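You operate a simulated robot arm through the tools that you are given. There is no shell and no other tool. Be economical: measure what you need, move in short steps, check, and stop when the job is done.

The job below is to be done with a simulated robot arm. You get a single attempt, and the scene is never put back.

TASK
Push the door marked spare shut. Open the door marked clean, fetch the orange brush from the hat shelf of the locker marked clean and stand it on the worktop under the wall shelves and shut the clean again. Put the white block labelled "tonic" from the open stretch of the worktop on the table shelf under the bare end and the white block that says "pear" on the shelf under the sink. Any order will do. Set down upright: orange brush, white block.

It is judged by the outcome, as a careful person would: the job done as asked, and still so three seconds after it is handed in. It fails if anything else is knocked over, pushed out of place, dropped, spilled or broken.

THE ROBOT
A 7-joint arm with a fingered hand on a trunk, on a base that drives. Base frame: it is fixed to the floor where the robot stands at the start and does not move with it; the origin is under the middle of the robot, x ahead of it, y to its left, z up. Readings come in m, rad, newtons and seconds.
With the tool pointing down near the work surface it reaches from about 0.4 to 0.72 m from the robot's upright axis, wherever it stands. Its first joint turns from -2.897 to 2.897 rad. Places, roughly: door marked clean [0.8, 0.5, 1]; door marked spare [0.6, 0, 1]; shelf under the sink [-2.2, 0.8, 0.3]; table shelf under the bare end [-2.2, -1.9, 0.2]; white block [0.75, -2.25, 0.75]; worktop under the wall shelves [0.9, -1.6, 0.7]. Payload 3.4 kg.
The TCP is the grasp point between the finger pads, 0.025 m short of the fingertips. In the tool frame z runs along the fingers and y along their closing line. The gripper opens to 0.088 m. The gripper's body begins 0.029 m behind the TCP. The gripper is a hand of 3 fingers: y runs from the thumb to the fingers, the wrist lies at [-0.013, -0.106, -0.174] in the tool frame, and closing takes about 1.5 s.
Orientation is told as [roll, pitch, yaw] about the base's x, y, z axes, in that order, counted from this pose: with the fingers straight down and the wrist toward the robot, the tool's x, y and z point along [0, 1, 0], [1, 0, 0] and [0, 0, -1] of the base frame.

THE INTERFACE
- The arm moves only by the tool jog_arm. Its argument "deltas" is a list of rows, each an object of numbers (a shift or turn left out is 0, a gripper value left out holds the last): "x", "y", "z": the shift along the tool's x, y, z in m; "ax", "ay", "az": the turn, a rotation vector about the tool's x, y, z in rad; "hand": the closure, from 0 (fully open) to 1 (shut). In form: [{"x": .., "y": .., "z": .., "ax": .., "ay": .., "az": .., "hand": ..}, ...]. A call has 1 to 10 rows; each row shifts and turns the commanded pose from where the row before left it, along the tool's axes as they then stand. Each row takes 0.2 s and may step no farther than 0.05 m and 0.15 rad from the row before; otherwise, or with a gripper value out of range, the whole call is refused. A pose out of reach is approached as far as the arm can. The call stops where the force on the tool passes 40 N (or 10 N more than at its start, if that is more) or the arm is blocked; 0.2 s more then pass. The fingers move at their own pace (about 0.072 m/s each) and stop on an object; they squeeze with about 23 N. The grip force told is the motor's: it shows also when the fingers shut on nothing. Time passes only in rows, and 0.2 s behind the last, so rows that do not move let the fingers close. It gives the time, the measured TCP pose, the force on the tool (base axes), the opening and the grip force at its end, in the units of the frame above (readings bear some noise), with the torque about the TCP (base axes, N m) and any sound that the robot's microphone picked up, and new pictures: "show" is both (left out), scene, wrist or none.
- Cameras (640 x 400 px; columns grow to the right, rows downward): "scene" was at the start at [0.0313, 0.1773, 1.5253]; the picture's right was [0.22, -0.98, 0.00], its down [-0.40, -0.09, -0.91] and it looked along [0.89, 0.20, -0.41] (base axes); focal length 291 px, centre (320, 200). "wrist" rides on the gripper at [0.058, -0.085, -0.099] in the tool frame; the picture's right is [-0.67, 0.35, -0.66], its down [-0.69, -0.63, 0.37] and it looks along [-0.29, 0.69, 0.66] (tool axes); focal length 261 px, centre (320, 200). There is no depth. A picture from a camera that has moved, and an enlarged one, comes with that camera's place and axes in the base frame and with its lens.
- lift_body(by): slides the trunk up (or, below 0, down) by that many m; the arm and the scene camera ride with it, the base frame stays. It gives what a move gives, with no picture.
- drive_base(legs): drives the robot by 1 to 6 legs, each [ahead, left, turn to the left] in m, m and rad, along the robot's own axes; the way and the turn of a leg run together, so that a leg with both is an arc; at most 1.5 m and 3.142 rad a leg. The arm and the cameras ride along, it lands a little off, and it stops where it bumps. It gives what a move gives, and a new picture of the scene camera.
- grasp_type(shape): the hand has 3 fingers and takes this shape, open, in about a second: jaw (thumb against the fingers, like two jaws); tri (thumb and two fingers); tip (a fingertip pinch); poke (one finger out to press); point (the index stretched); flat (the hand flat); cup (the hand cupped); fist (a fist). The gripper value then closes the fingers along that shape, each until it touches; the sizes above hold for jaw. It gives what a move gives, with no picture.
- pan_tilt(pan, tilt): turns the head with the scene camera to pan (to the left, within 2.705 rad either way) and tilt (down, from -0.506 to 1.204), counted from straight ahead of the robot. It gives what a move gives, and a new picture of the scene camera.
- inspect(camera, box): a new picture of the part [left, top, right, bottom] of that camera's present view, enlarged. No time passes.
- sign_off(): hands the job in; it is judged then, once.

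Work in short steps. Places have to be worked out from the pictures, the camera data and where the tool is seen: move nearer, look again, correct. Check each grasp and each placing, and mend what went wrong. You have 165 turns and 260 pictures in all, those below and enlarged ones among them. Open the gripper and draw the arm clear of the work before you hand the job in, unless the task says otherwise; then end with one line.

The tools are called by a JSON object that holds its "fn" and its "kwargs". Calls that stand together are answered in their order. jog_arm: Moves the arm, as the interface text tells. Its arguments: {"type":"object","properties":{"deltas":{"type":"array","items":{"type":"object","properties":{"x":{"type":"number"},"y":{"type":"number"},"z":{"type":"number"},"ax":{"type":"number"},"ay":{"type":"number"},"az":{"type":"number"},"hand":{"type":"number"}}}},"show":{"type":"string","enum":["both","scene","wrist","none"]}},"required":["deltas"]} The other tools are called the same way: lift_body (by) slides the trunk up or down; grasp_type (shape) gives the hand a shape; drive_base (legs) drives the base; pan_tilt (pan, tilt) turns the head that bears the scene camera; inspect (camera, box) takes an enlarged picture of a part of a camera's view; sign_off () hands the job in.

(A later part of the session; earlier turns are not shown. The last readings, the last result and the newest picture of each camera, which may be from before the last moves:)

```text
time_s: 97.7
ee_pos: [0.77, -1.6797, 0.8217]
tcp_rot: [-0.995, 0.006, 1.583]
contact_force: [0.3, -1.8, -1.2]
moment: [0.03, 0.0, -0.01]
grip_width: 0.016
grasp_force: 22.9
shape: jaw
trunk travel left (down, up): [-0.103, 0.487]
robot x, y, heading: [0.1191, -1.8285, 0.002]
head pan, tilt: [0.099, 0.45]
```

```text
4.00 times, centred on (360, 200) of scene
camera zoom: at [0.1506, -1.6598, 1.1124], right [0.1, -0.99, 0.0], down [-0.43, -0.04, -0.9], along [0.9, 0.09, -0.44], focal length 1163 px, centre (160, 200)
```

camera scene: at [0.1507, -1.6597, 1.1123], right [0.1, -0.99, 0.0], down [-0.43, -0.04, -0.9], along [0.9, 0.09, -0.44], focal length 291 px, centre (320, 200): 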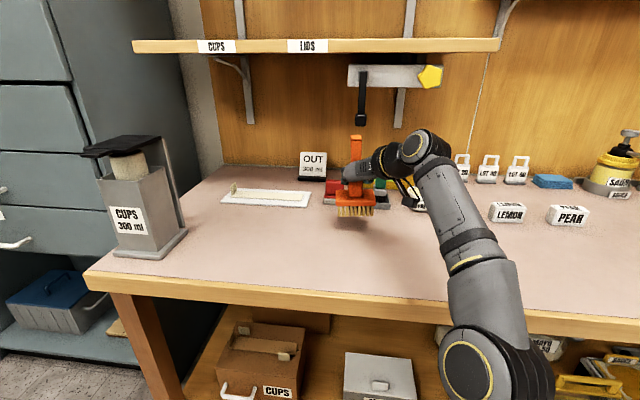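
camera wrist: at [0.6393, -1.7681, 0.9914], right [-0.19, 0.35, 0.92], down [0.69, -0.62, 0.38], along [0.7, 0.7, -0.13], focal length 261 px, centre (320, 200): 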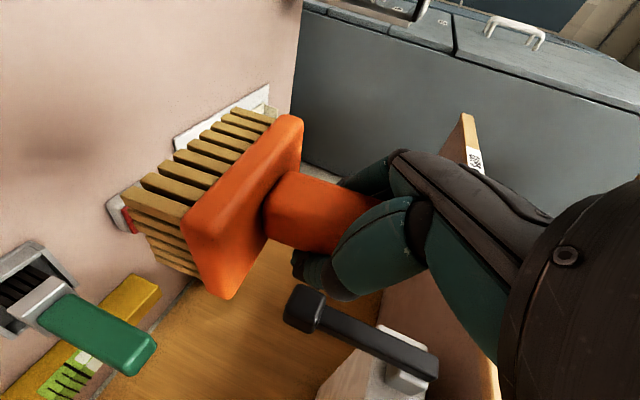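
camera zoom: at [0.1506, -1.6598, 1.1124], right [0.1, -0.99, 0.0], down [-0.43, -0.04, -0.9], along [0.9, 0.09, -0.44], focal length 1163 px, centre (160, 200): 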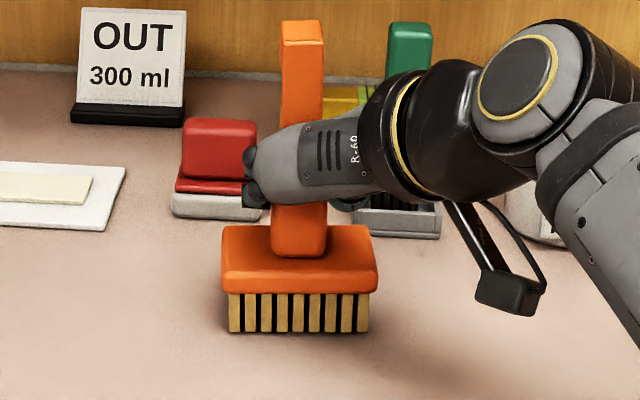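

{"fn": "jog_arm", "kwargs": {"deltas": [{"x": 0.0025, "z": 0.0016}, {}], "show": "none"}}

{"fn": "jog_arm", "kwargs": {"deltas": [{"x": 0.0025, "z": 0.0016}, {}], "show": "none"}}

{"fn": "inspect", "kwargs": {"camera": "scene", "box": [280, 150, 440, 250]}}

```text
time_s: 98.3
ee_pos: [0.7711, -1.6781, 0.8189]
tcp_rot: [-0.994, 0.007, 1.583]
contact_force: [1.5, -1.3, 3.0]
moment: [0.15, 0.04, -0.03]
grip_width: 0.0162
grasp_force: 23.5
shape: jaw
trunk travel left (down, up): [-0.103, 0.487]
robot x, y, heading: [0.1177, -1.8238, -0.0]
head pan, tilt: [0.099, 0.45]
```

```text
time_s: 98.9
ee_pos: [0.7704, -1.6794, 0.8187]
tcp_rot: [-0.999, 0.006, 1.584]
contact_force: [3.7, -3.1, 14.2]
moment: [0.2, 0.07, -0.04]
grip_width: 0.0161
grasp_force: 22.9
shape: jaw
trunk travel left (down, up): [-0.103, 0.487]
robot x, y, heading: [0.1168, -1.8241, 0.004]
head pan, tilt: [0.099, 0.45]
```

```text
4.00 times, centred on (360, 200) of scene
camera zoom: at [0.1496, -1.6605, 1.1126], right [0.1, -0.99, 0.0], down [-0.43, -0.04, -0.9], along [0.9, 0.09, -0.43], focal length 1163 px, centre (160, 200)
```

zoom: 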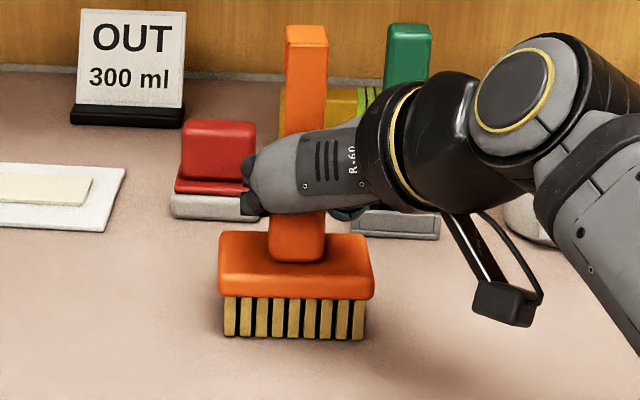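

Contact reached (14 N). Ease up slightly and open.

{"fn": "jog_arm", "kwargs": {"deltas": [{"x": -0.002, "z": -0.0013}, {"hand": 0.8}, {"hand": 0.6}, {"hand": 0.3}, {"hand": 0}, {}, {}], "show": "scene"}}

{"fn": "inspect", "kwargs": {"camera": "wrist", "box": [0, 0, 640, 400]}}

```text
time_s: 100.5
ee_pos: [0.7704, -1.6783, 0.8178]
tcp_rot: [-0.996, 0.007, 1.584]
contact_force: [-0.3, 0.1, -0.4]
moment: [0.02, 0.0, 0.01]
grip_width: 0.0876
grasp_force: 0.1
shape: jaw
trunk travel left (down, up): [-0.103, 0.487]
robot x, y, heading: [0.1188, -1.8247, 0.001]
head pan, tilt: [0.099, 0.45]
camera scene: at [0.1505, -1.6598, 1.1123], right [0.1, -0.99, 0.0], down [-0.43, -0.04, -0.9], along [0.9, 0.09, -0.44], focal length 291 px, centre (320, 200)
```

scene: 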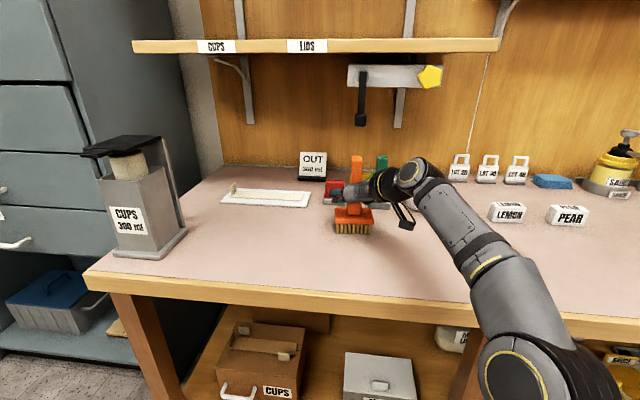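

```text
1.00 times, centred on (320, 200) of wrist (not enlarged: the box is as wide or as high as the picture)
camera zoom: at [0.6576, -1.7657, 0.8236], right [-0.19, 0.35, 0.92], down [0.69, -0.62, 0.38], along [0.7, 0.7, -0.13], focal length 261 px, centre (320, 200)
```

zoom: 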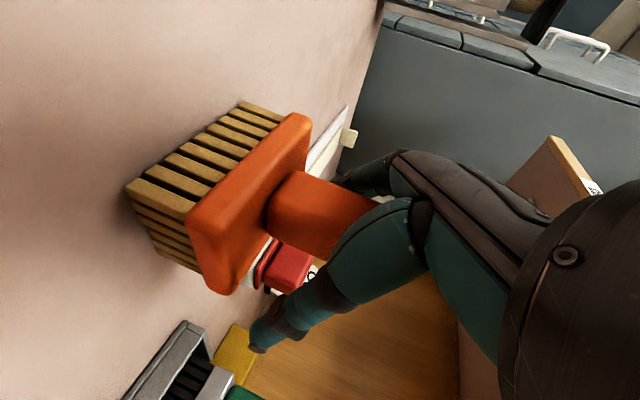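

Brush stands upright and released. Back out straight with the base.

{"fn": "drive_base", "kwargs": {"legs": [[-0.2, 0, 0]]}}

{"fn": "inspect", "kwargs": {"camera": "scene", "box": [260, 120, 420, 220]}}

```text
time_s: 102.1
ee_pos: [0.5717, -1.6754, 0.8175]
tcp_rot: [-0.994, 0.007, 1.589]
contact_force: [-0.6, 0.3, -0.4]
moment: [-0.04, 0.02, -0.01]
grip_width: 0.0873
grasp_force: 0.1
shape: jaw
trunk travel left (down, up): [-0.103, 0.487]
robot x, y, heading: [-0.078, -1.8284, 0.012]
head pan, tilt: [0.099, 0.45]
camera scene: at [-0.0475, -1.6605, 1.1123], right [0.11, -0.99, 0.0], down [-0.43, -0.05, -0.9], along [0.9, 0.1, -0.44], focal length 291 px, centre (320, 200)
```

scene: 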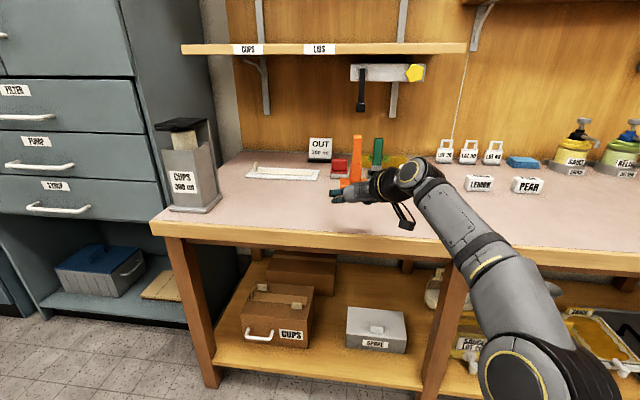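

```text
4.00 times, centred on (340, 170) of scene
camera zoom: at [-0.0475, -1.6605, 1.1123], right [0.11, -0.99, 0.0], down [-0.43, -0.05, -0.9], along [0.9, 0.1, -0.44], focal length 1163 px, centre (240, 320)
```

zoom: 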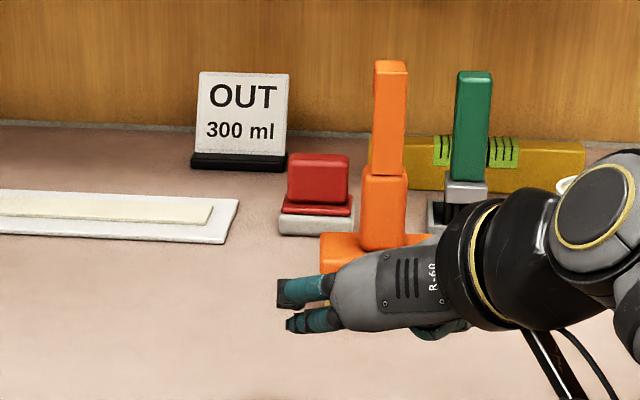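

Brush is placed cleanly. Next, look closely at the pear and tonic blocks to learn their size and orientation.

{"fn": "drive_base", "kwargs": {"legs": [[-0.12, 0, -0.01], [0, -0.55, 0]]}}

{"fn": "pan_tilt", "kwargs": {"pan": -0.15, "tilt": 0.4}}

{"fn": "inspect", "kwargs": {"camera": "scene", "box": [280, 120, 440, 220]}}

```text
time_s: 106.1
ee_pos: [0.4517, -2.2362, 0.8172]
tcp_rot: [-0.995, 0.006, 1.568]
contact_force: [-0.5, 0.0, -0.2]
moment: [0.0, 0.0, -0.01]
grip_width: 0.0875
grasp_force: 0.0
shape: jaw
trunk travel left (down, up): [-0.103, 0.487]
robot x, y, heading: [-0.2014, -2.3737, -0.016]
head pan, tilt: [0.099, 0.45]
camera scene: at [-0.1675, -2.2073, 1.1123], right [0.08, -1.0, 0.0], down [-0.43, -0.04, -0.9], along [0.9, 0.08, -0.44], focal length 291 px, centre (320, 200)
```

scene: 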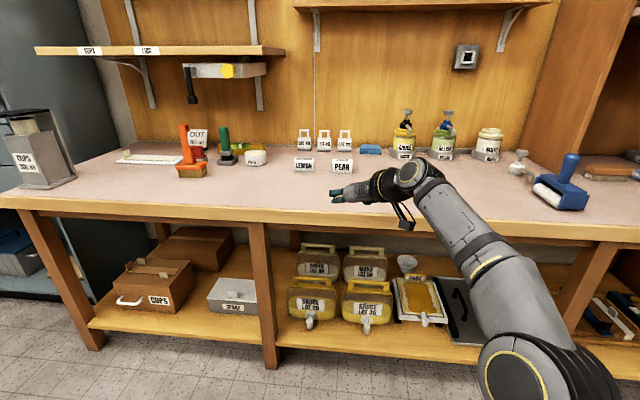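

```text
time_s: 106.8
ee_pos: [0.4517, -2.2356, 0.817]
tcp_rot: [-0.994, 0.007, 1.565]
contact_force: [-0.7, 0.1, 0.4]
moment: [-0.01, 0.01, 0.01]
grip_width: 0.0876
grasp_force: 0.1
shape: jaw
trunk travel left (down, up): [-0.103, 0.487]
robot x, y, heading: [-0.2004, -2.3737, -0.013]
head pan, tilt: [-0.15, 0.4]
camera scene: at [-0.1677, -2.2302, 1.117], right [-0.16, -0.99, 0.0], down [-0.38, 0.06, -0.92], along [0.91, -0.15, -0.39], focal length 291 px, centre (320, 200)
```

scene: 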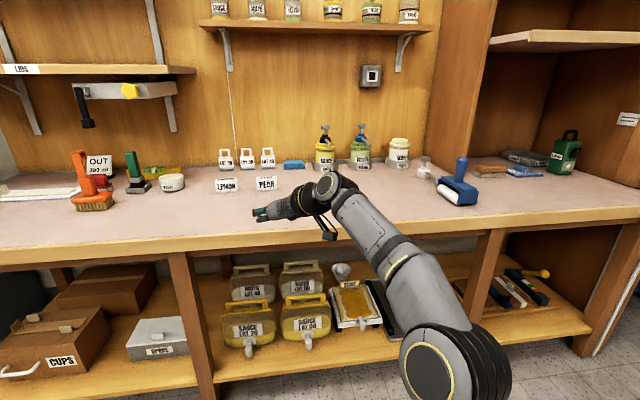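

```text
4.00 times, centred on (360, 170) of scene
camera zoom: at [-0.1677, -2.2302, 1.117], right [-0.16, -0.99, 0.0], down [-0.38, 0.06, -0.92], along [0.91, -0.15, -0.39], focal length 1163 px, centre (160, 320)
```

zoom: 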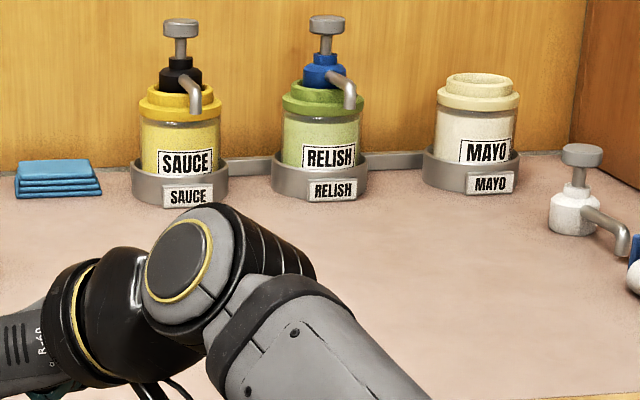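

{"fn": "inspect", "kwargs": {"camera": "scene", "box": [200, 130, 328, 210]}}

{"fn": "inspect", "kwargs": {"camera": "wrist", "box": [0, 0, 640, 400]}}

```text
5.00 times, centred on (264, 170) of scene
camera zoom: at [-0.1677, -2.2302, 1.117], right [-0.16, -0.99, 0.0], down [-0.38, 0.06, -0.92], along [0.91, -0.15, -0.39], focal length 1454 px, centre (600, 350)
```

zoom: 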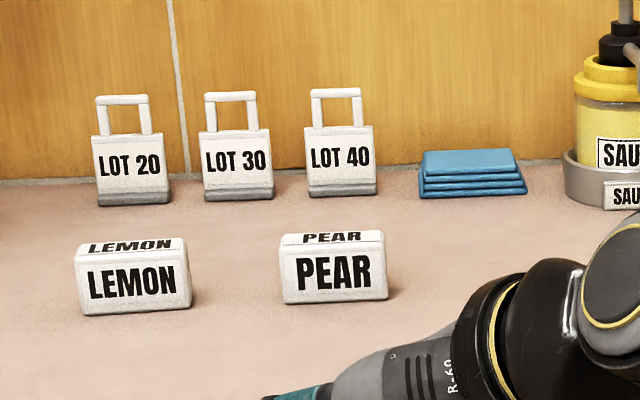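

```text
1.00 times, centred on (320, 200) of wrist (not enlarged: the box is as wide or as high as the picture)
camera zoom: at [0.3376, -2.322, 0.8236], right [-0.18, 0.36, 0.92], down [0.68, -0.63, 0.38], along [0.71, 0.69, -0.13], focal length 261 px, centre (320, 200)
```

zoom: 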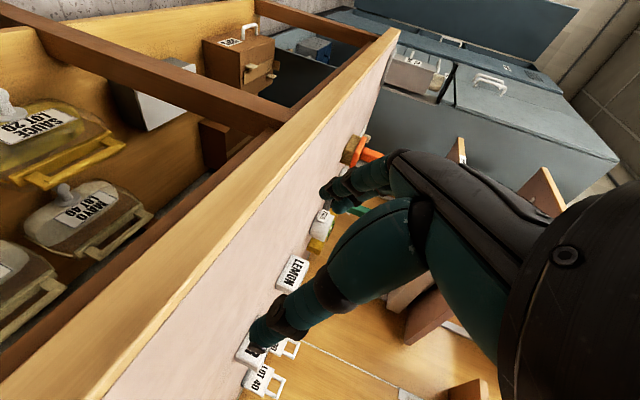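

Pear: ≈0.073 wide, ≈0.035 deep/high, squarely facing me at [0.829,-2.203], z≈0.763. It fits the 0.088 opening in y. Align y and move in while hovering above it.

{"fn": "jog_arm", "kwargs": {"deltas": [{"y": 0.033}, {"x": -0.012, "z": -0.008}], "show": "none"}}

{"fn": "drive_base", "kwargs": {"legs": [[0.25, 0, 0.013]]}}

{"fn": "inspect", "kwargs": {"camera": "wrist", "box": [0, 0, 640, 400]}}

```text
time_s: 107.4
ee_pos: [0.4517, -2.2053, 0.8318]
tcp_rot: [-0.995, 0.007, 1.568]
contact_force: [0.7, 0.3, -0.4]
moment: [-0.02, -0.01, -0.03]
grip_width: 0.0875
grasp_force: 0.0
shape: jaw
trunk travel left (down, up): [-0.103, 0.487]
robot x, y, heading: [-0.2045, -2.3715, -0.016]
head pan, tilt: [-0.15, 0.4]
```

```text
time_s: 109.3
ee_pos: [0.7045, -2.2042, 0.8311]
tcp_rot: [-0.996, 0.009, 1.574]
contact_force: [-0.3, 0.4, 0.3]
moment: [0.05, 0.02, -0.01]
grip_width: 0.0875
grasp_force: 0.1
shape: jaw
trunk travel left (down, up): [-0.103, 0.487]
robot x, y, heading: [0.0527, -2.377, -0.007]
head pan, tilt: [-0.15, 0.4]
camera scene: at [0.0863, -2.2332, 1.117], right [-0.16, -0.99, 0.0], down [-0.38, 0.06, -0.92], along [0.91, -0.15, -0.39], focal length 291 px, centre (320, 200)
```

scene: 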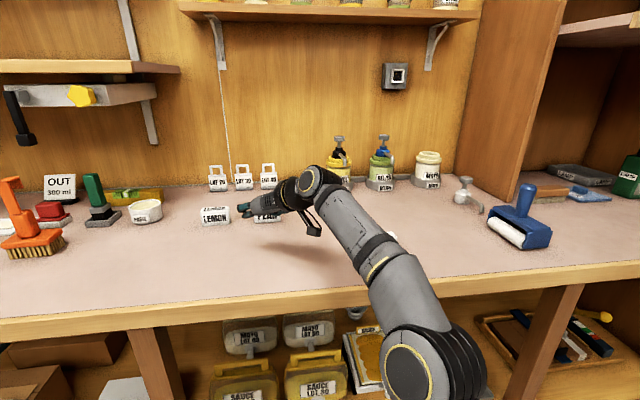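

```text
1.00 times, centred on (320, 200) of wrist (not enlarged: the box is as wide or as high as the picture)
camera zoom: at [0.5909, -2.29, 0.8377], right [-0.19, 0.35, 0.92], down [0.68, -0.63, 0.38], along [0.71, 0.7, -0.13], focal length 261 px, centre (320, 200)
```

zoom: 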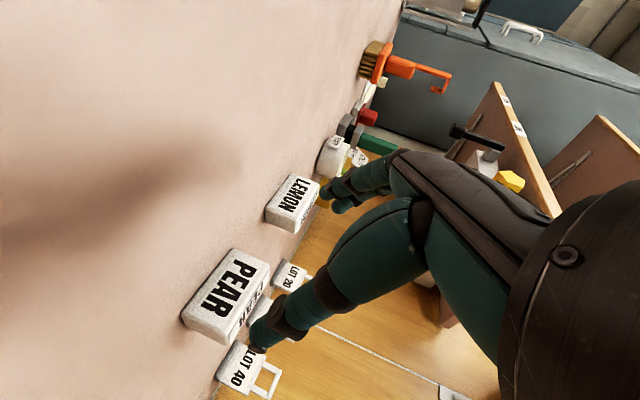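

Wrist view confirms pear centre y≈-2.202, front face x≈0.82. Drive 0.12 further, staying above it.

{"fn": "drive_base", "kwargs": {"legs": [[0.125, 0, 0.003]]}}

{"fn": "inspect", "kwargs": {"camera": "wrist", "box": [0, 0, 640, 400]}}

```text
time_s: 110.5
ee_pos: [0.8294, -2.2036, 0.8302]
tcp_rot: [-0.996, 0.007, 1.576]
contact_force: [-0.6, -0.3, -0.6]
moment: [-0.01, 0.04, 0.04]
grip_width: 0.0874
grasp_force: 0.0
shape: jaw
trunk travel left (down, up): [-0.103, 0.487]
robot x, y, heading: [0.1779, -2.3802, -0.001]
head pan, tilt: [-0.15, 0.4]
camera scene: at [0.2101, -2.2341, 1.117], right [-0.16, -0.99, 0.0], down [-0.38, 0.06, -0.92], along [0.91, -0.14, -0.39], focal length 291 px, centre (320, 200)
```

scene: 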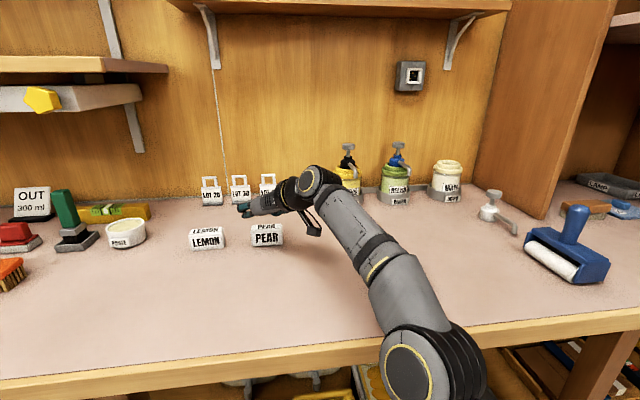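

```text
1.00 times, centred on (320, 200) of wrist (not enlarged: the box is as wide or as high as the picture)
camera zoom: at [0.7148, -2.2899, 0.8377], right [-0.19, 0.35, 0.92], down [0.68, -0.62, 0.38], along [0.71, 0.7, -0.13], focal length 261 px, centre (320, 200)
```

zoom: 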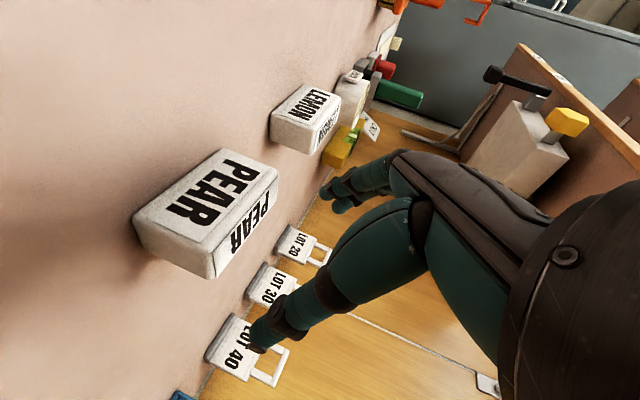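

Block: y centre ≈-2.207, front x≈0.8245, top ≈0.782. Trim and descend straddling it.

{"fn": "jog_arm", "kwargs": {"deltas": [{"z": 0.0084, "x": -0.0054, "y": -0.003}, {"x": 0.0125, "z": 0.008}, {"x": 0.0125, "z": 0.008}, {"x": 0.0105, "z": 0.007}, {"x": 0.0085, "z": 0.0055}], "show": "wrist"}}

```text
time_s: 111.7
ee_pos: [0.8366, -2.2064, 0.7844]
tcp_rot: [-1.003, 0.001, 1.574]
contact_force: [-0.7, 2.8, 24.6]
moment: [1.04, 0.19, -0.03]
grip_width: 0.0876
grasp_force: 0.1
shape: jaw
trunk travel left (down, up): [-0.103, 0.487]
robot x, y, heading: [0.1764, -2.3774, -0.002]
head pan, tilt: [-0.15, 0.4]
camera wrist: at [0.7215, -2.2936, 0.7894], right [-0.19, 0.35, 0.92], down [0.68, -0.63, 0.38], along [0.71, 0.7, -0.12], focal length 261 px, centre (320, 200)
```

wrist: 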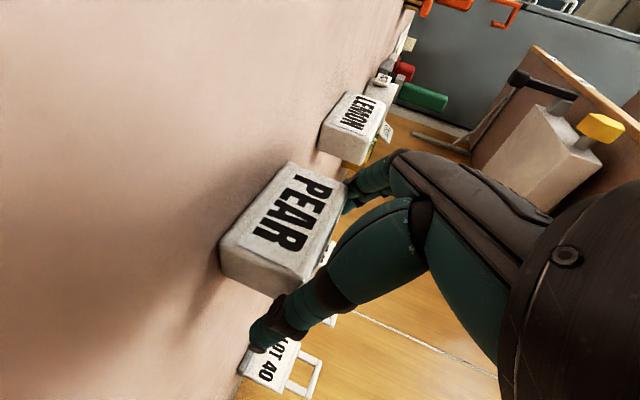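

The 24 N came at +y offset: the lower finger is touching the table at this tilt. Raise and turn the fingers nearer vertical (tilt ~1.3) for a deeper grip.

{"fn": "jog_arm", "kwargs": {"deltas": [{"x": -0.021, "z": -0.0135}, {"x": -0.021, "z": -0.0135}, {"ay": 0.15}, {"ay": 0.15}, {"ay": 0.15}, {"ay": 0.15}, {"ay": 0.15}], "show": "both"}}

```text
time_s: 113.5
ee_pos: [0.757, -2.218, 0.7592]
tcp_rot: [-0.262, -0.005, 1.565]
contact_force: [9.6, -0.6, 24.2]
moment: [0.97, -0.48, -0.32]
grip_width: 0.0883
grasp_force: 0.0
shape: jaw
out of reach, approached as far as the arm can: row 3, 4, 5, 6, 7
trunk travel left (down, up): [-0.103, 0.487]
robot x, y, heading: [0.1743, -2.3794, -0.011]
head pan, tilt: [-0.15, 0.4]
stopped in row 7: the force on the tool passed its limit at 42 N (the readings are from after the stop); the commanded pose is now the measured one
camera scene: at [0.2096, -2.2349, 1.1171], right [-0.16, -0.99, 0.0], down [-0.38, 0.06, -0.92], along [0.91, -0.14, -0.39], focal length 291 px, centre (320, 200)
camera wrist: at [0.6752, -2.3036, 0.8395], right [0.48, 0.34, 0.81], down [0.75, -0.63, -0.18], along [0.45, 0.69, -0.56], focal length 261 px, centre (320, 200)
```

scene: 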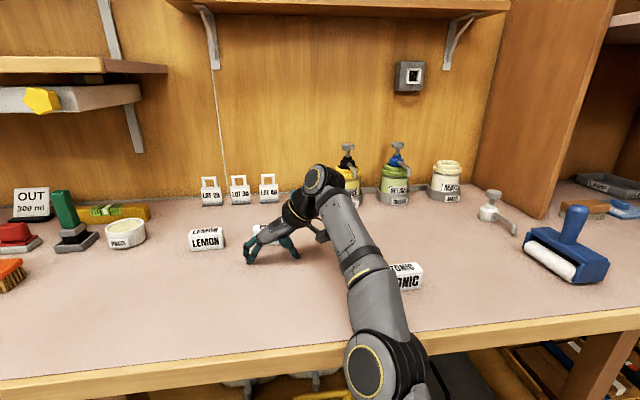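
wrist: 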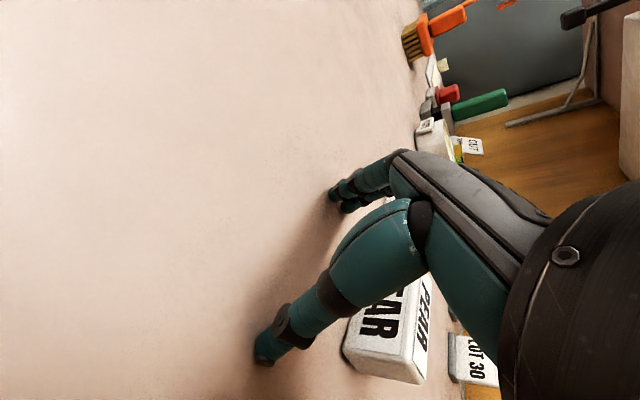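

The arm ran out of reach while turning and dipped to the table; pear seems untouched. Raise by the trunk and re-check.

{"fn": "lift_body", "kwargs": {"by": 0.12}}

{"fn": "pan_tilt", "kwargs": {"pan": 0.05, "tilt": 0.55}}

{"fn": "inspect", "kwargs": {"camera": "wrist", "box": [0, 0, 640, 400]}}

```text
time_s: 115.0
ee_pos: [0.7564, -2.2186, 0.875]
tcp_rot: [-0.256, 0.002, 1.57]
contact_force: [-0.5, 0.1, 0.4]
moment: [0.0, 0.01, -0.03]
grip_width: 0.0878
grasp_force: 0.1
shape: jaw
trunk travel left (down, up): [-0.223, 0.367]
robot x, y, heading: [0.1764, -2.3778, -0.006]
head pan, tilt: [-0.15, 0.4]
```

```text
time_s: 115.7
ee_pos: [0.7581, -2.2181, 0.8746]
tcp_rot: [-0.254, 0.002, 1.567]
contact_force: [0.5, 0.1, 1.0]
moment: [0.02, 0.01, -0.01]
grip_width: 0.0883
grasp_force: 0.0
shape: jaw
trunk travel left (down, up): [-0.223, 0.367]
robot x, y, heading: [0.174, -2.3785, -0.004]
head pan, tilt: [0.051, 0.55]
camera scene: at [0.2088, -2.2158, 1.2233], right [0.04, -1.0, 0.0], down [-0.52, -0.02, -0.85], along [0.85, 0.04, -0.52], focal length 291 px, centre (320, 200)
```

scene: 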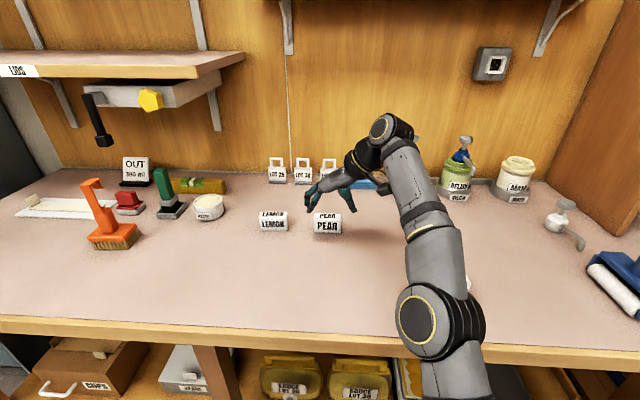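

```text
1.00 times, centred on (320, 200) of wrist (not enlarged: the box is as wide or as high as the picture)
camera zoom: at [0.6762, -2.3028, 0.9572], right [0.48, 0.35, 0.8], down [0.75, -0.63, -0.18], along [0.44, 0.69, -0.57], focal length 261 px, centre (320, 200)
```

zoom: 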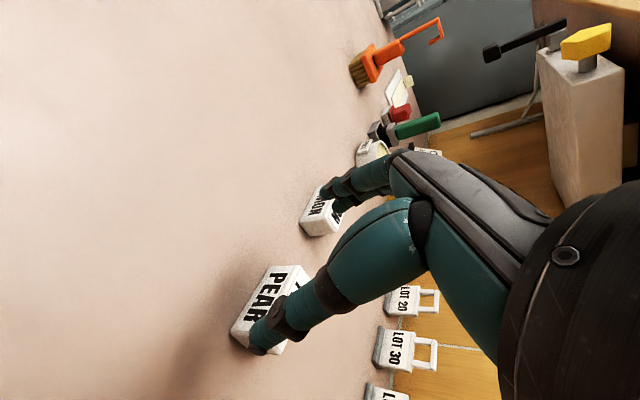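

Pear is unmoved at ≈[0.837,-2.206]. Move over it.

{"fn": "jog_arm", "kwargs": {"deltas": [{"x": -0.04, "z": 0.0105, "y": 0.012}, {"x": -0.04, "z": 0.0105}], "show": "none"}}

{"fn": "inspect", "kwargs": {"camera": "scene", "box": [240, 140, 400, 240]}}

{"fn": "inspect", "kwargs": {"camera": "wrist", "box": [0, 0, 640, 400]}}

```text
time_s: 116.3
ee_pos: [0.7706, -2.2052, 0.8508]
tcp_rot: [-0.256, 0.001, 1.567]
contact_force: [0.1, -0.8, 0.0]
moment: [-0.01, -0.04, -0.01]
grip_width: 0.0879
grasp_force: 0.0
shape: jaw
out of reach, approached as far as the arm can: row 1, 2
trunk travel left (down, up): [-0.223, 0.367]
robot x, y, heading: [0.1757, -2.3791, -0.005]
head pan, tilt: [0.051, 0.55]
```

```text
4.00 times, centred on (320, 190) of scene
camera zoom: at [0.2088, -2.2158, 1.2233], right [0.04, -1.0, 0.0], down [-0.52, -0.02, -0.85], along [0.85, 0.04, -0.52], focal length 1163 px, centre (320, 240)
```

zoom: 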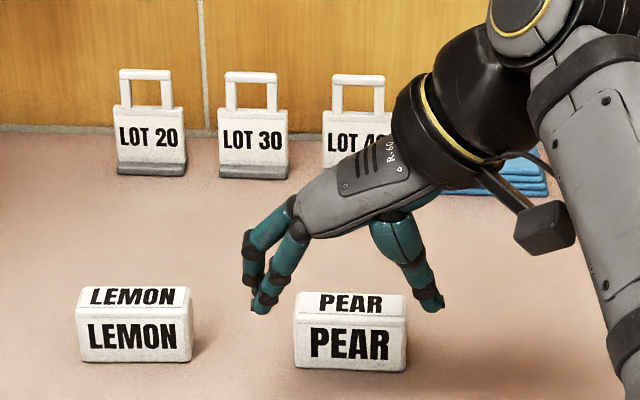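

```text
1.00 times, centred on (320, 200) of wrist (not enlarged: the box is as wide or as high as the picture)
camera zoom: at [0.6893, -2.2914, 0.9325], right [0.48, 0.35, 0.8], down [0.75, -0.63, -0.18], along [0.44, 0.69, -0.57], focal length 261 px, centre (320, 200)
```

zoom: 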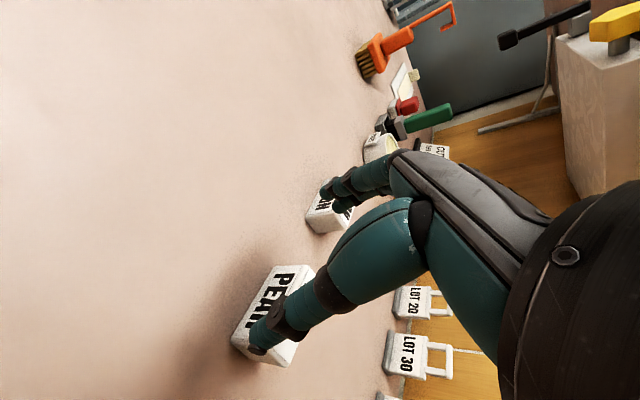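

Working out the limits: the shoulder sits ~0.3 m below the wrist now. Raising the trunk 0.23 and lowering the arm equally will give the needed reach.

{"fn": "lift_body", "kwargs": {"by": 0.23}}

{"fn": "jog_arm", "kwargs": {"deltas": [{"z": 0.048, "x": 0.0126}, {"z": 0.048, "x": 0.0126}, {"z": 0.048, "x": 0.0126}, {"z": 0.048, "x": 0.0126}, {"x": -0.036, "z": 0.0095}, {"x": -0.032, "z": 0.0085}], "show": "both"}}

```text
time_s: 118.8
ee_pos: [0.7708, -2.2065, 1.0808]
tcp_rot: [-0.255, 0.002, 1.568]
contact_force: [-0.2, 0.0, -0.4]
moment: [-0.02, 0.0, -0.02]
grip_width: 0.088
grasp_force: 0.1
shape: jaw
trunk travel left (down, up): [-0.453, 0.137]
robot x, y, heading: [0.1761, -2.374, -0.004]
head pan, tilt: [0.051, 0.55]
```

```text
time_s: 120.2
ee_pos: [0.8328, -2.2076, 0.8795]
tcp_rot: [-0.253, 0.003, 1.57]
contact_force: [-0.3, -0.3, -0.2]
moment: [-0.01, -0.03, -0.01]
grip_width: 0.0881
grasp_force: 0.1
shape: jaw
out of reach, approached as far as the arm can: row 6
trunk travel left (down, up): [-0.453, 0.137]
robot x, y, heading: [0.1807, -2.3742, -0.01]
head pan, tilt: [0.051, 0.55]
camera scene: at [0.2084, -2.2161, 1.4534], right [0.04, -1.0, 0.0], down [-0.52, -0.02, -0.85], along [0.85, 0.04, -0.52], focal length 291 px, centre (320, 200)
camera wrist: at [0.7517, -2.2923, 0.9609], right [0.49, 0.35, 0.8], down [0.75, -0.63, -0.18], along [0.44, 0.69, -0.57], focal length 261 px, centre (320, 200)
```

scene: 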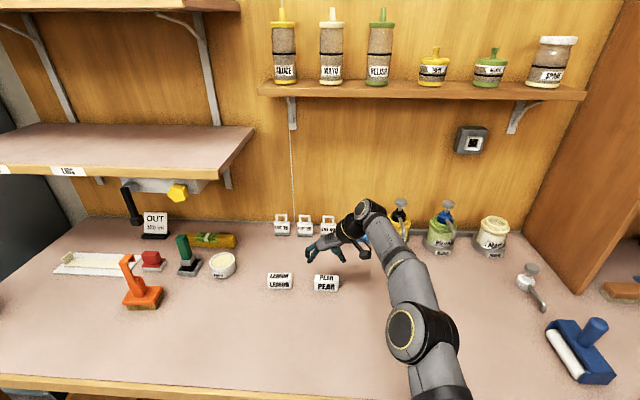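
wrist: 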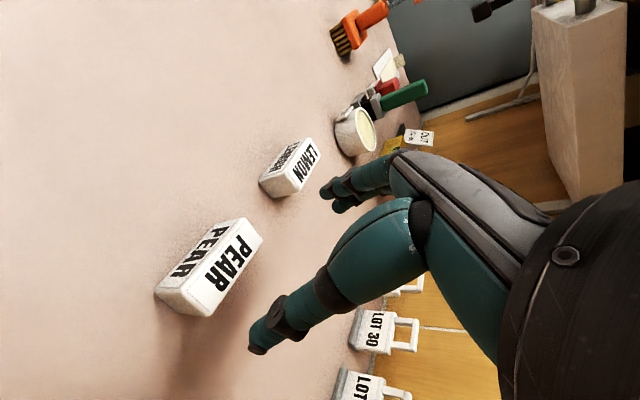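

Pear top measured: x 0.829–0.856, y centre -2.2085; TCP y matches to 1 mm. Descend to z≈0.775.

{"fn": "jog_arm", "kwargs": {"deltas": [{"z": 0.0257, "x": 0.0044}, {"z": 0.0257, "x": 0.0044}, {"z": 0.0257, "x": 0.0044}, {"z": 0.0257, "x": 0.0044}], "show": "wrist"}}

{"fn": "inspect", "kwargs": {"camera": "scene", "box": [240, 200, 400, 300]}}

```text
time_s: 121.2
ee_pos: [0.8394, -2.2088, 0.7794]
tcp_rot: [-0.258, 0.003, 1.568]
contact_force: [1.0, 1.3, 9.3]
moment: [0.04, 0.03, -0.04]
grip_width: 0.0881
grasp_force: 0.1
shape: jaw
trunk travel left (down, up): [-0.453, 0.137]
robot x, y, heading: [0.1741, -2.3824, -0.007]
head pan, tilt: [0.051, 0.55]
camera wrist: at [0.7578, -2.2947, 0.8603], right [0.48, 0.35, 0.8], down [0.75, -0.63, -0.18], along [0.45, 0.69, -0.57], focal length 261 px, centre (320, 200)
```

wrist: 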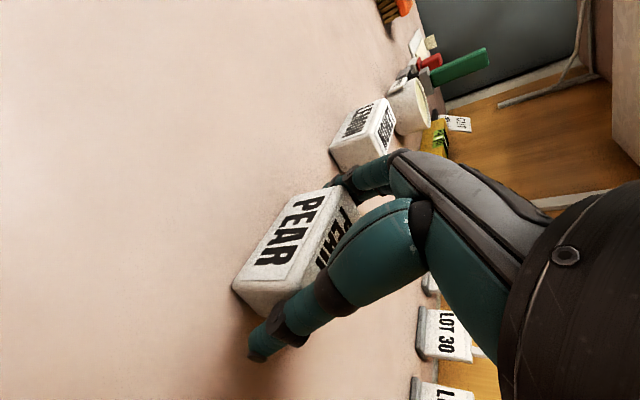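

```text
4.00 times, centred on (320, 250) of scene
camera zoom: at [0.2072, -2.2161, 1.4537], right [0.04, -1.0, 0.0], down [-0.52, -0.02, -0.85], along [0.85, 0.04, -0.52], focal length 1163 px, centre (320, 0)
```

zoom: 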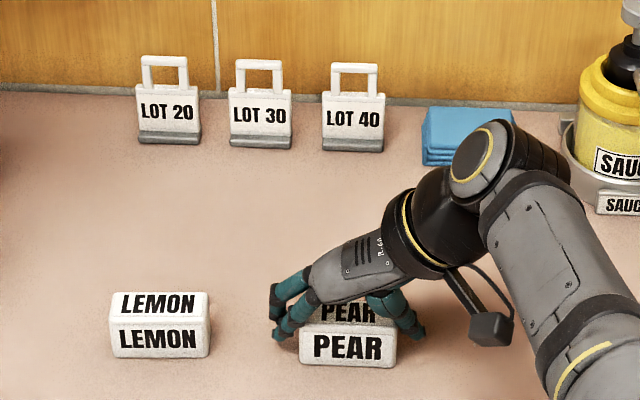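

Fingers straddle the pear. Ease up 3 mm and close.

{"fn": "jog_arm", "kwargs": {"deltas": [{"z": -0.003, "x": -0.0008}, {"hand": 1}, {}, {}, {}, {}], "show": "wrist"}}

```text
time_s: 122.6
ee_pos: [0.8391, -2.2091, 0.7794]
tcp_rot: [-0.254, 0.003, 1.567]
contact_force: [0.5, 1.3, 3.9]
moment: [0.1, -0.02, -0.01]
grip_width: 0.0683
grasp_force: 23.5
shape: jaw
trunk travel left (down, up): [-0.453, 0.137]
robot x, y, heading: [0.1746, -2.3823, -0.007]
head pan, tilt: [0.051, 0.55]
camera wrist: at [0.7583, -2.2948, 0.8612], right [0.48, 0.35, 0.8], down [0.75, -0.63, -0.18], along [0.44, 0.69, -0.57], focal length 261 px, centre (320, 200)
```

wrist: 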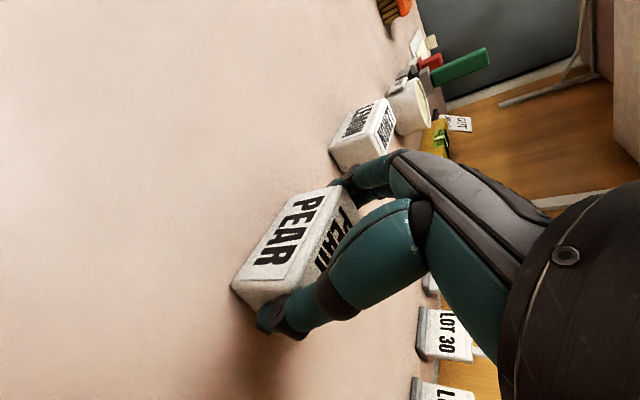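

Pear gripped (0.068). Lift with the trunk, back off and check.

{"fn": "lift_body", "kwargs": {"by": 0.12}}

{"fn": "drive_base", "kwargs": {"legs": [[-0.6, 0, 0]]}}

{"fn": "inspect", "kwargs": {"camera": "wrist", "box": [0, 0, 640, 400]}}

```text
time_s: 124.1
ee_pos: [0.8388, -2.21, 0.8992]
tcp_rot: [-0.255, 0.003, 1.565]
contact_force: [-0.1, 0.4, -0.3]
moment: [0.02, 0.0, 0.01]
grip_width: 0.0682
grasp_force: 22.4
shape: jaw
trunk travel left (down, up): [-0.573, 0.017]
robot x, y, heading: [0.1765, -2.3793, -0.005]
head pan, tilt: [0.051, 0.55]
```

```text
time_s: 127.5
ee_pos: [0.2233, -2.208, 0.8989]
tcp_rot: [-0.257, 0.003, 1.561]
contact_force: [0.4, -0.1, -1.1]
moment: [0.01, 0.02, 0.01]
grip_width: 0.0682
grasp_force: 22.9
shape: jaw
trunk travel left (down, up): [-0.573, 0.017]
robot x, y, heading: [-0.4419, -2.3708, -0.011]
head pan, tilt: [0.051, 0.55]
camera scene: at [-0.4075, -2.2091, 1.5733], right [0.04, -1.0, 0.0], down [-0.52, -0.02, -0.85], along [0.85, 0.03, -0.52], focal length 291 px, centre (320, 200)
```

scene: 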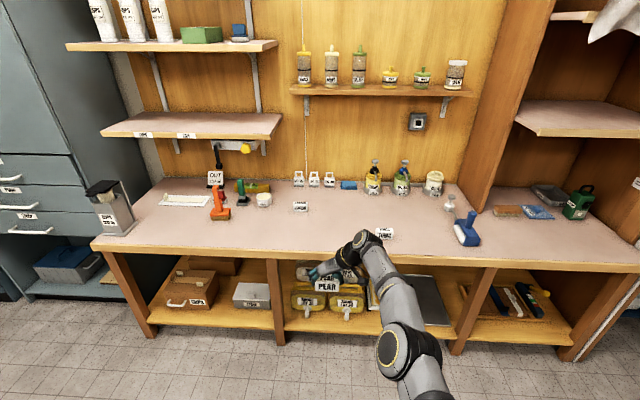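

```text
1.00 times, centred on (320, 200) of wrist (not enlarged: the box is as wide or as high as the picture)
camera zoom: at [0.1417, -2.2919, 0.9813], right [0.49, 0.35, 0.8], down [0.75, -0.64, -0.18], along [0.45, 0.69, -0.57], focal length 261 px, centre (320, 200)
```

zoom: 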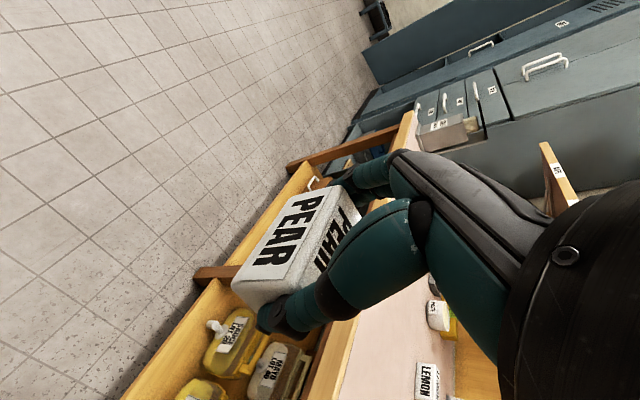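

Pear held securely. Turn around and drive to the sink side of the room.

{"fn": "drive_base", "kwargs": {"legs": [[0, 0, 3.14], [0, -1.5, 0], [0, -1.2, 0]]}}

{"fn": "pan_tilt", "kwargs": {"pan": -0.1, "tilt": 0.45}}

```text
time_s: 148.2
ee_pos: [-1.0991, 0.1997, 0.8987]
tcp_rot: [-0.253, 0.003, -1.562]
contact_force: [-0.8, -0.5, -1.0]
moment: [0.01, 0.04, -0.03]
grip_width: 0.0681
grasp_force: 23.4
shape: jaw
trunk travel left (down, up): [-0.573, 0.017]
robot x, y, heading: [-0.4357, 0.3773, -3.138]
head pan, tilt: [0.051, 0.55]
camera scene: at [-0.4658, 0.2129, 1.5733], right [-0.06, 1.0, 0.0], down [0.52, 0.03, -0.85], along [-0.85, -0.05, -0.52], focal length 291 px, centre (320, 200)
```

scene: 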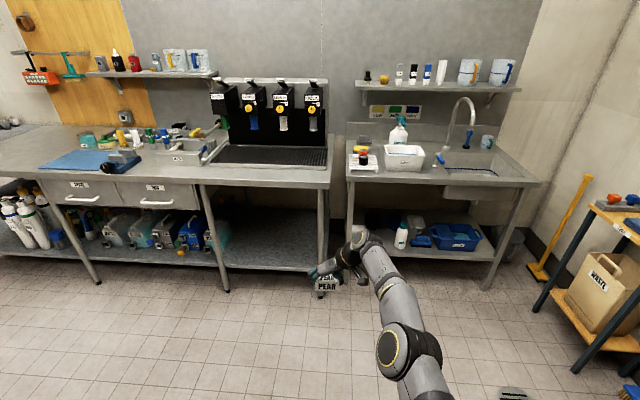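

```text
time_s: 148.9
ee_pos: [-1.0985, 0.1998, 0.8996]
tcp_rot: [-0.254, 0.005, -1.561]
contact_force: [0.3, 0.1, -0.8]
moment: [0.01, 0.04, 0.0]
grip_width: 0.0682
grasp_force: 22.3
shape: jaw
trunk travel left (down, up): [-0.573, 0.017]
robot x, y, heading: [-0.4361, 0.3738, -3.139]
head pan, tilt: [-0.099, 0.45]
camera scene: at [-0.4676, 0.2264, 1.5823], right [0.09, 1.0, 0.0], down [0.43, -0.04, -0.9], along [-0.9, 0.09, -0.44], focal length 291 px, centre (320, 200)
```

scene: 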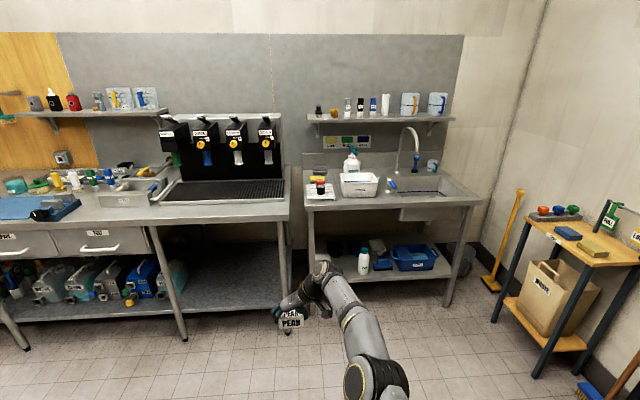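

{"fn": "drive_base", "kwargs": {"legs": [[0.35, -0.45, 0]]}}

{"fn": "lift_body", "kwargs": {"by": -0.3}}

{"fn": "pan_tilt", "kwargs": {"pan": 0.05, "tilt": 0.5}}

```text
time_s: 152.2
ee_pos: [-1.46, 0.6581, 0.8993]
tcp_rot: [-0.256, 0.005, -1.56]
contact_force: [0.5, -0.1, 0.5]
moment: [-0.01, -0.04, 0.03]
grip_width: 0.0681
grasp_force: 23.2
shape: jaw
trunk travel left (down, up): [-0.573, 0.017]
robot x, y, heading: [-0.8004, 0.8331, -3.129]
head pan, tilt: [-0.099, 0.45]
camera scene: at [-0.8295, 0.6848, 1.5823], right [0.09, 1.0, 0.0], down [0.43, -0.04, -0.9], along [-0.9, 0.08, -0.44], focal length 291 px, centre (320, 200)
```

scene: 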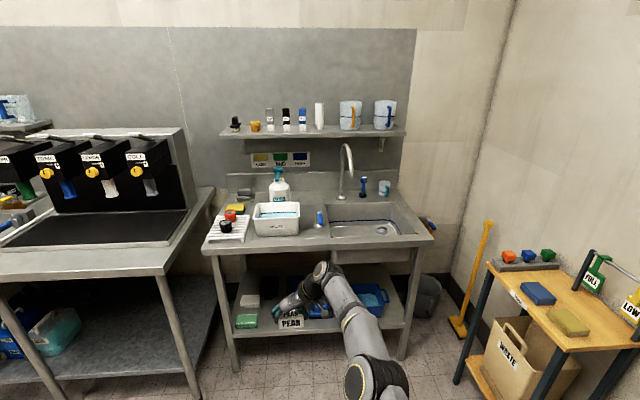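

```text
time_s: 155.2
ee_pos: [-1.459, 0.6576, 0.6001]
tcp_rot: [-0.256, 0.004, -1.561]
contact_force: [-0.1, 0.1, -0.8]
moment: [-0.03, -0.02, -0.02]
grip_width: 0.0682
grasp_force: 23.7
shape: jaw
trunk travel left (down, up): [-0.273, 0.317]
robot x, y, heading: [-0.7975, 0.8344, -3.132]
head pan, tilt: [-0.099, 0.45]
```

```text
time_s: 155.9
ee_pos: [-1.4594, 0.6572, 0.599]
tcp_rot: [-0.255, 0.003, -1.561]
contact_force: [0.7, 0.2, -0.9]
moment: [0.02, -0.04, 0.04]
grip_width: 0.068
grasp_force: 22.5
shape: jaw
trunk travel left (down, up): [-0.273, 0.317]
robot x, y, heading: [-0.8005, 0.8376, -3.137]
head pan, tilt: [0.051, 0.499]
camera scene: at [-0.8285, 0.6709, 1.2779], right [-0.06, 1.0, 0.0], down [0.48, 0.03, -0.88], along [-0.88, -0.05, -0.48], focal length 291 px, centre (320, 200)
```

scene: 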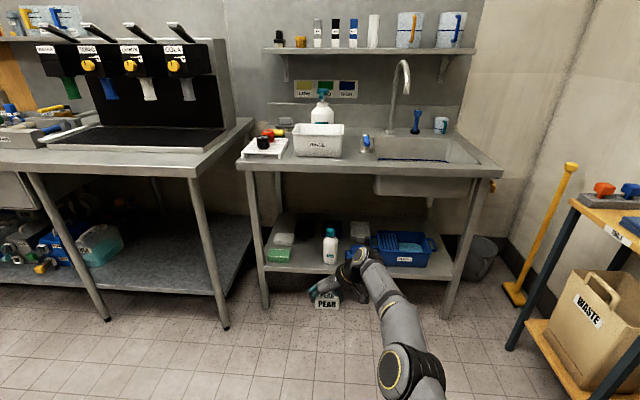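

{"fn": "inspect", "kwargs": {"camera": "scene", "box": [230, 150, 518, 330]}}

```text
2.22 times, centred on (374, 240) of scene
camera zoom: at [-0.8285, 0.6709, 1.2779], right [-0.06, 1.0, 0.0], down [0.48, 0.03, -0.88], along [-0.88, -0.05, -0.48], focal length 646 px, centre (200, 111)
```

zoom: 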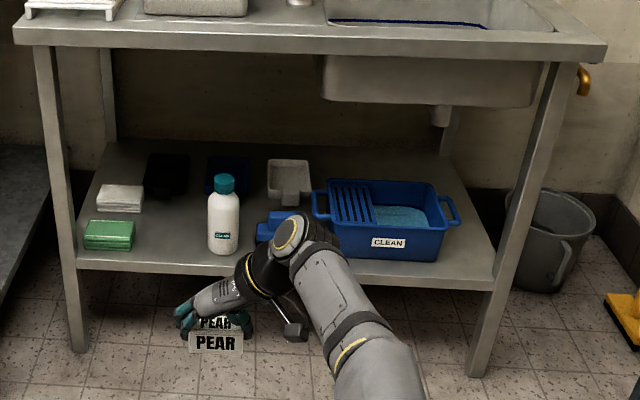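

The sink shelf surface is z≈0.285 (front edge x≈-1.92, underside of top ≈0.8). A free gap lies between the green box (y≤0.45) and the bottle (y≥0.62). I'll yaw the hand 90° so the wrist points back to the robot, which keeps the hand clear of the bottle.

{"fn": "jog_arm", "kwargs": {"deltas": [{"ax": 0.0363, "az": 0.1381}, {"ax": 0.0363, "az": 0.1381}, {"ax": 0.0363, "az": 0.1381}, {"ax": 0.0363, "az": 0.1381}, {"ax": 0.0363, "az": 0.1381}, {"ax": 0.0363, "az": 0.1381}, {"ax": 0.0363, "az": 0.1381}, {"ax": 0.0363, "az": 0.1381}], "show": "none"}}

{"fn": "jog_arm", "kwargs": {"deltas": [{"ax": 0.0363, "az": 0.1381}, {"ax": 0.0363, "az": 0.1381}, {"ax": 0.0363, "az": 0.1381}], "show": "both"}}

```text
time_s: 157.7
ee_pos: [-1.459, 0.6576, 0.6]
tcp_rot: [-0.259, 0.002, -2.703]
contact_force: [-0.2, -0.2, -0.7]
moment: [0.0, 0.01, 0.02]
grip_width: 0.0678
grasp_force: 23.0
shape: jaw
trunk travel left (down, up): [-0.273, 0.317]
robot x, y, heading: [-0.8009, 0.8365, -3.136]
head pan, tilt: [0.051, 0.499]
```

```text
time_s: 158.5
ee_pos: [-1.4614, 0.658, 0.6001]
tcp_rot: [-0.262, 0.002, -3.133]
contact_force: [0.5, 0.3, -0.2]
moment: [-0.01, -0.01, -0.03]
grip_width: 0.068
grasp_force: 23.4
shape: jaw
trunk travel left (down, up): [-0.273, 0.317]
robot x, y, heading: [-0.7976, 0.8309, -3.137]
head pan, tilt: [0.051, 0.499]
camera scene: at [-0.8285, 0.6709, 1.2779], right [-0.06, 1.0, 0.0], down [0.48, 0.03, -0.88], along [-0.88, -0.05, -0.48], focal length 291 px, centre (320, 200)
camera wrist: at [-1.3751, 0.5754, 0.6806], right [-0.35, 0.47, 0.81], down [0.62, 0.76, -0.18], along [-0.7, 0.44, -0.57], focal length 261 px, centre (320, 200)
```

scene: 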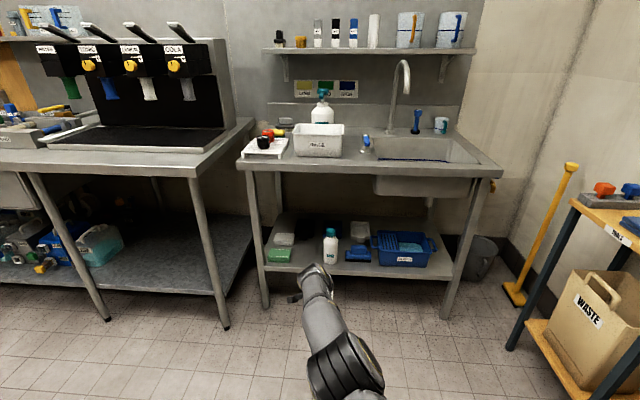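
wrist: 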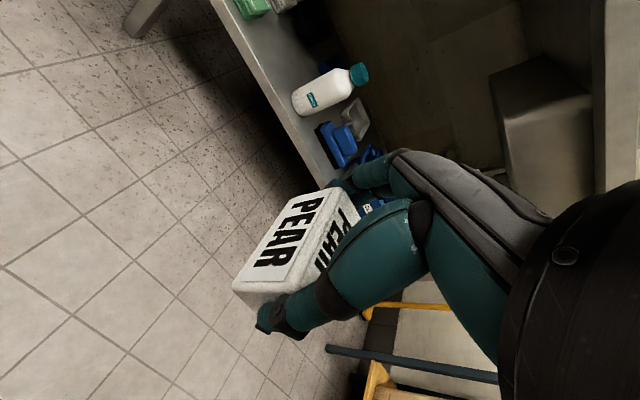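

Good pose. Lower trunk to hover height, move in front of the gap, and re-measure.

{"fn": "lift_body", "kwargs": {"by": -0.17}}

{"fn": "drive_base", "kwargs": {"legs": [[0.25, 0.12, 0]]}}

{"fn": "inspect", "kwargs": {"camera": "wrist", "box": [0, 0, 640, 400]}}

{"fn": "inspect", "kwargs": {"camera": "scene", "box": [230, 190, 454, 330]}}

```text
time_s: 160.4
ee_pos: [-1.4604, 0.657, 0.4294]
tcp_rot: [-0.262, 0.001, -3.13]
contact_force: [0.3, -0.4, 0.3]
moment: [0.02, 0.01, -0.01]
grip_width: 0.0679
grasp_force: 23.1
shape: jaw
trunk travel left (down, up): [-0.103, 0.487]
robot x, y, heading: [-0.7996, 0.833, -3.132]
head pan, tilt: [0.051, 0.499]
```

```text
time_s: 162.4
ee_pos: [-1.7132, 0.5394, 0.4295]
tcp_rot: [-0.26, 0.0, -3.133]
contact_force: [0.1, -0.4, -0.6]
moment: [0.01, -0.02, 0.0]
grip_width: 0.068
grasp_force: 22.0
shape: jaw
trunk travel left (down, up): [-0.103, 0.487]
robot x, y, heading: [-1.0505, 0.7158, -3.139]
head pan, tilt: [0.051, 0.499]
camera scene: at [-1.0807, 0.5522, 1.1079], right [-0.05, 1.0, 0.0], down [0.48, 0.03, -0.88], along [-0.88, -0.05, -0.48], focal length 291 px, centre (320, 200)
```

scene: 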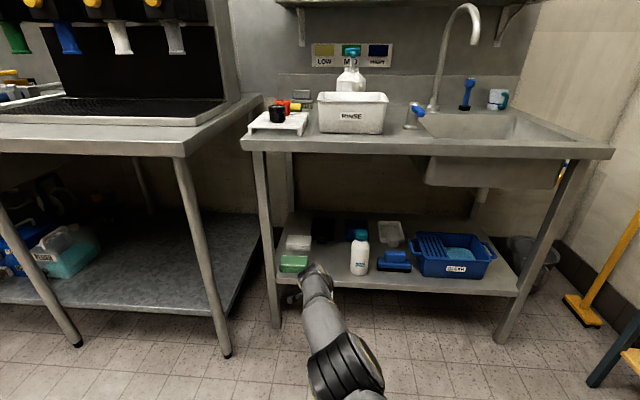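

```text
1.00 times, centred on (320, 200) of wrist (not enlarged: the box is as wide or as high as the picture)
camera zoom: at [-1.6273, 0.4579, 0.5105], right [-0.35, 0.47, 0.81], down [0.62, 0.76, -0.18], along [-0.7, 0.44, -0.57], focal length 261 px, centre (320, 200)
```

zoom: 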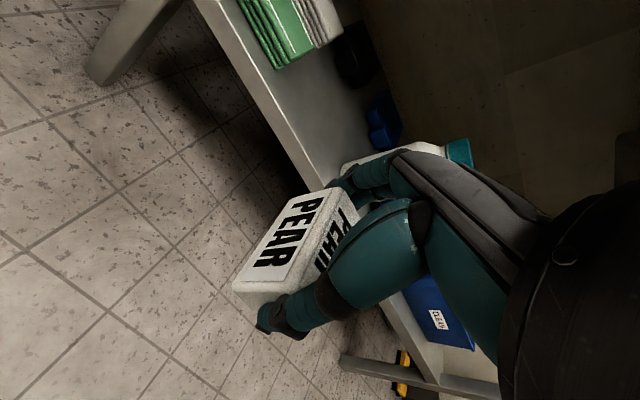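

```text
2.86 times, centred on (342, 260) of scene
camera zoom: at [-1.0807, 0.5522, 1.1079], right [-0.05, 1.0, 0.0], down [0.48, 0.03, -0.88], along [-0.88, -0.05, -0.48], focal length 831 px, centre (257, 29)
```

zoom: 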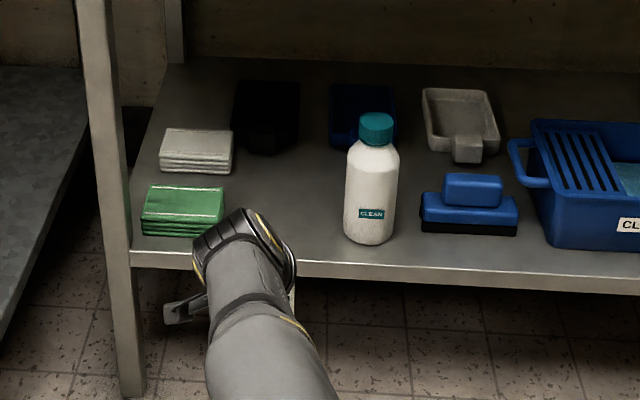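

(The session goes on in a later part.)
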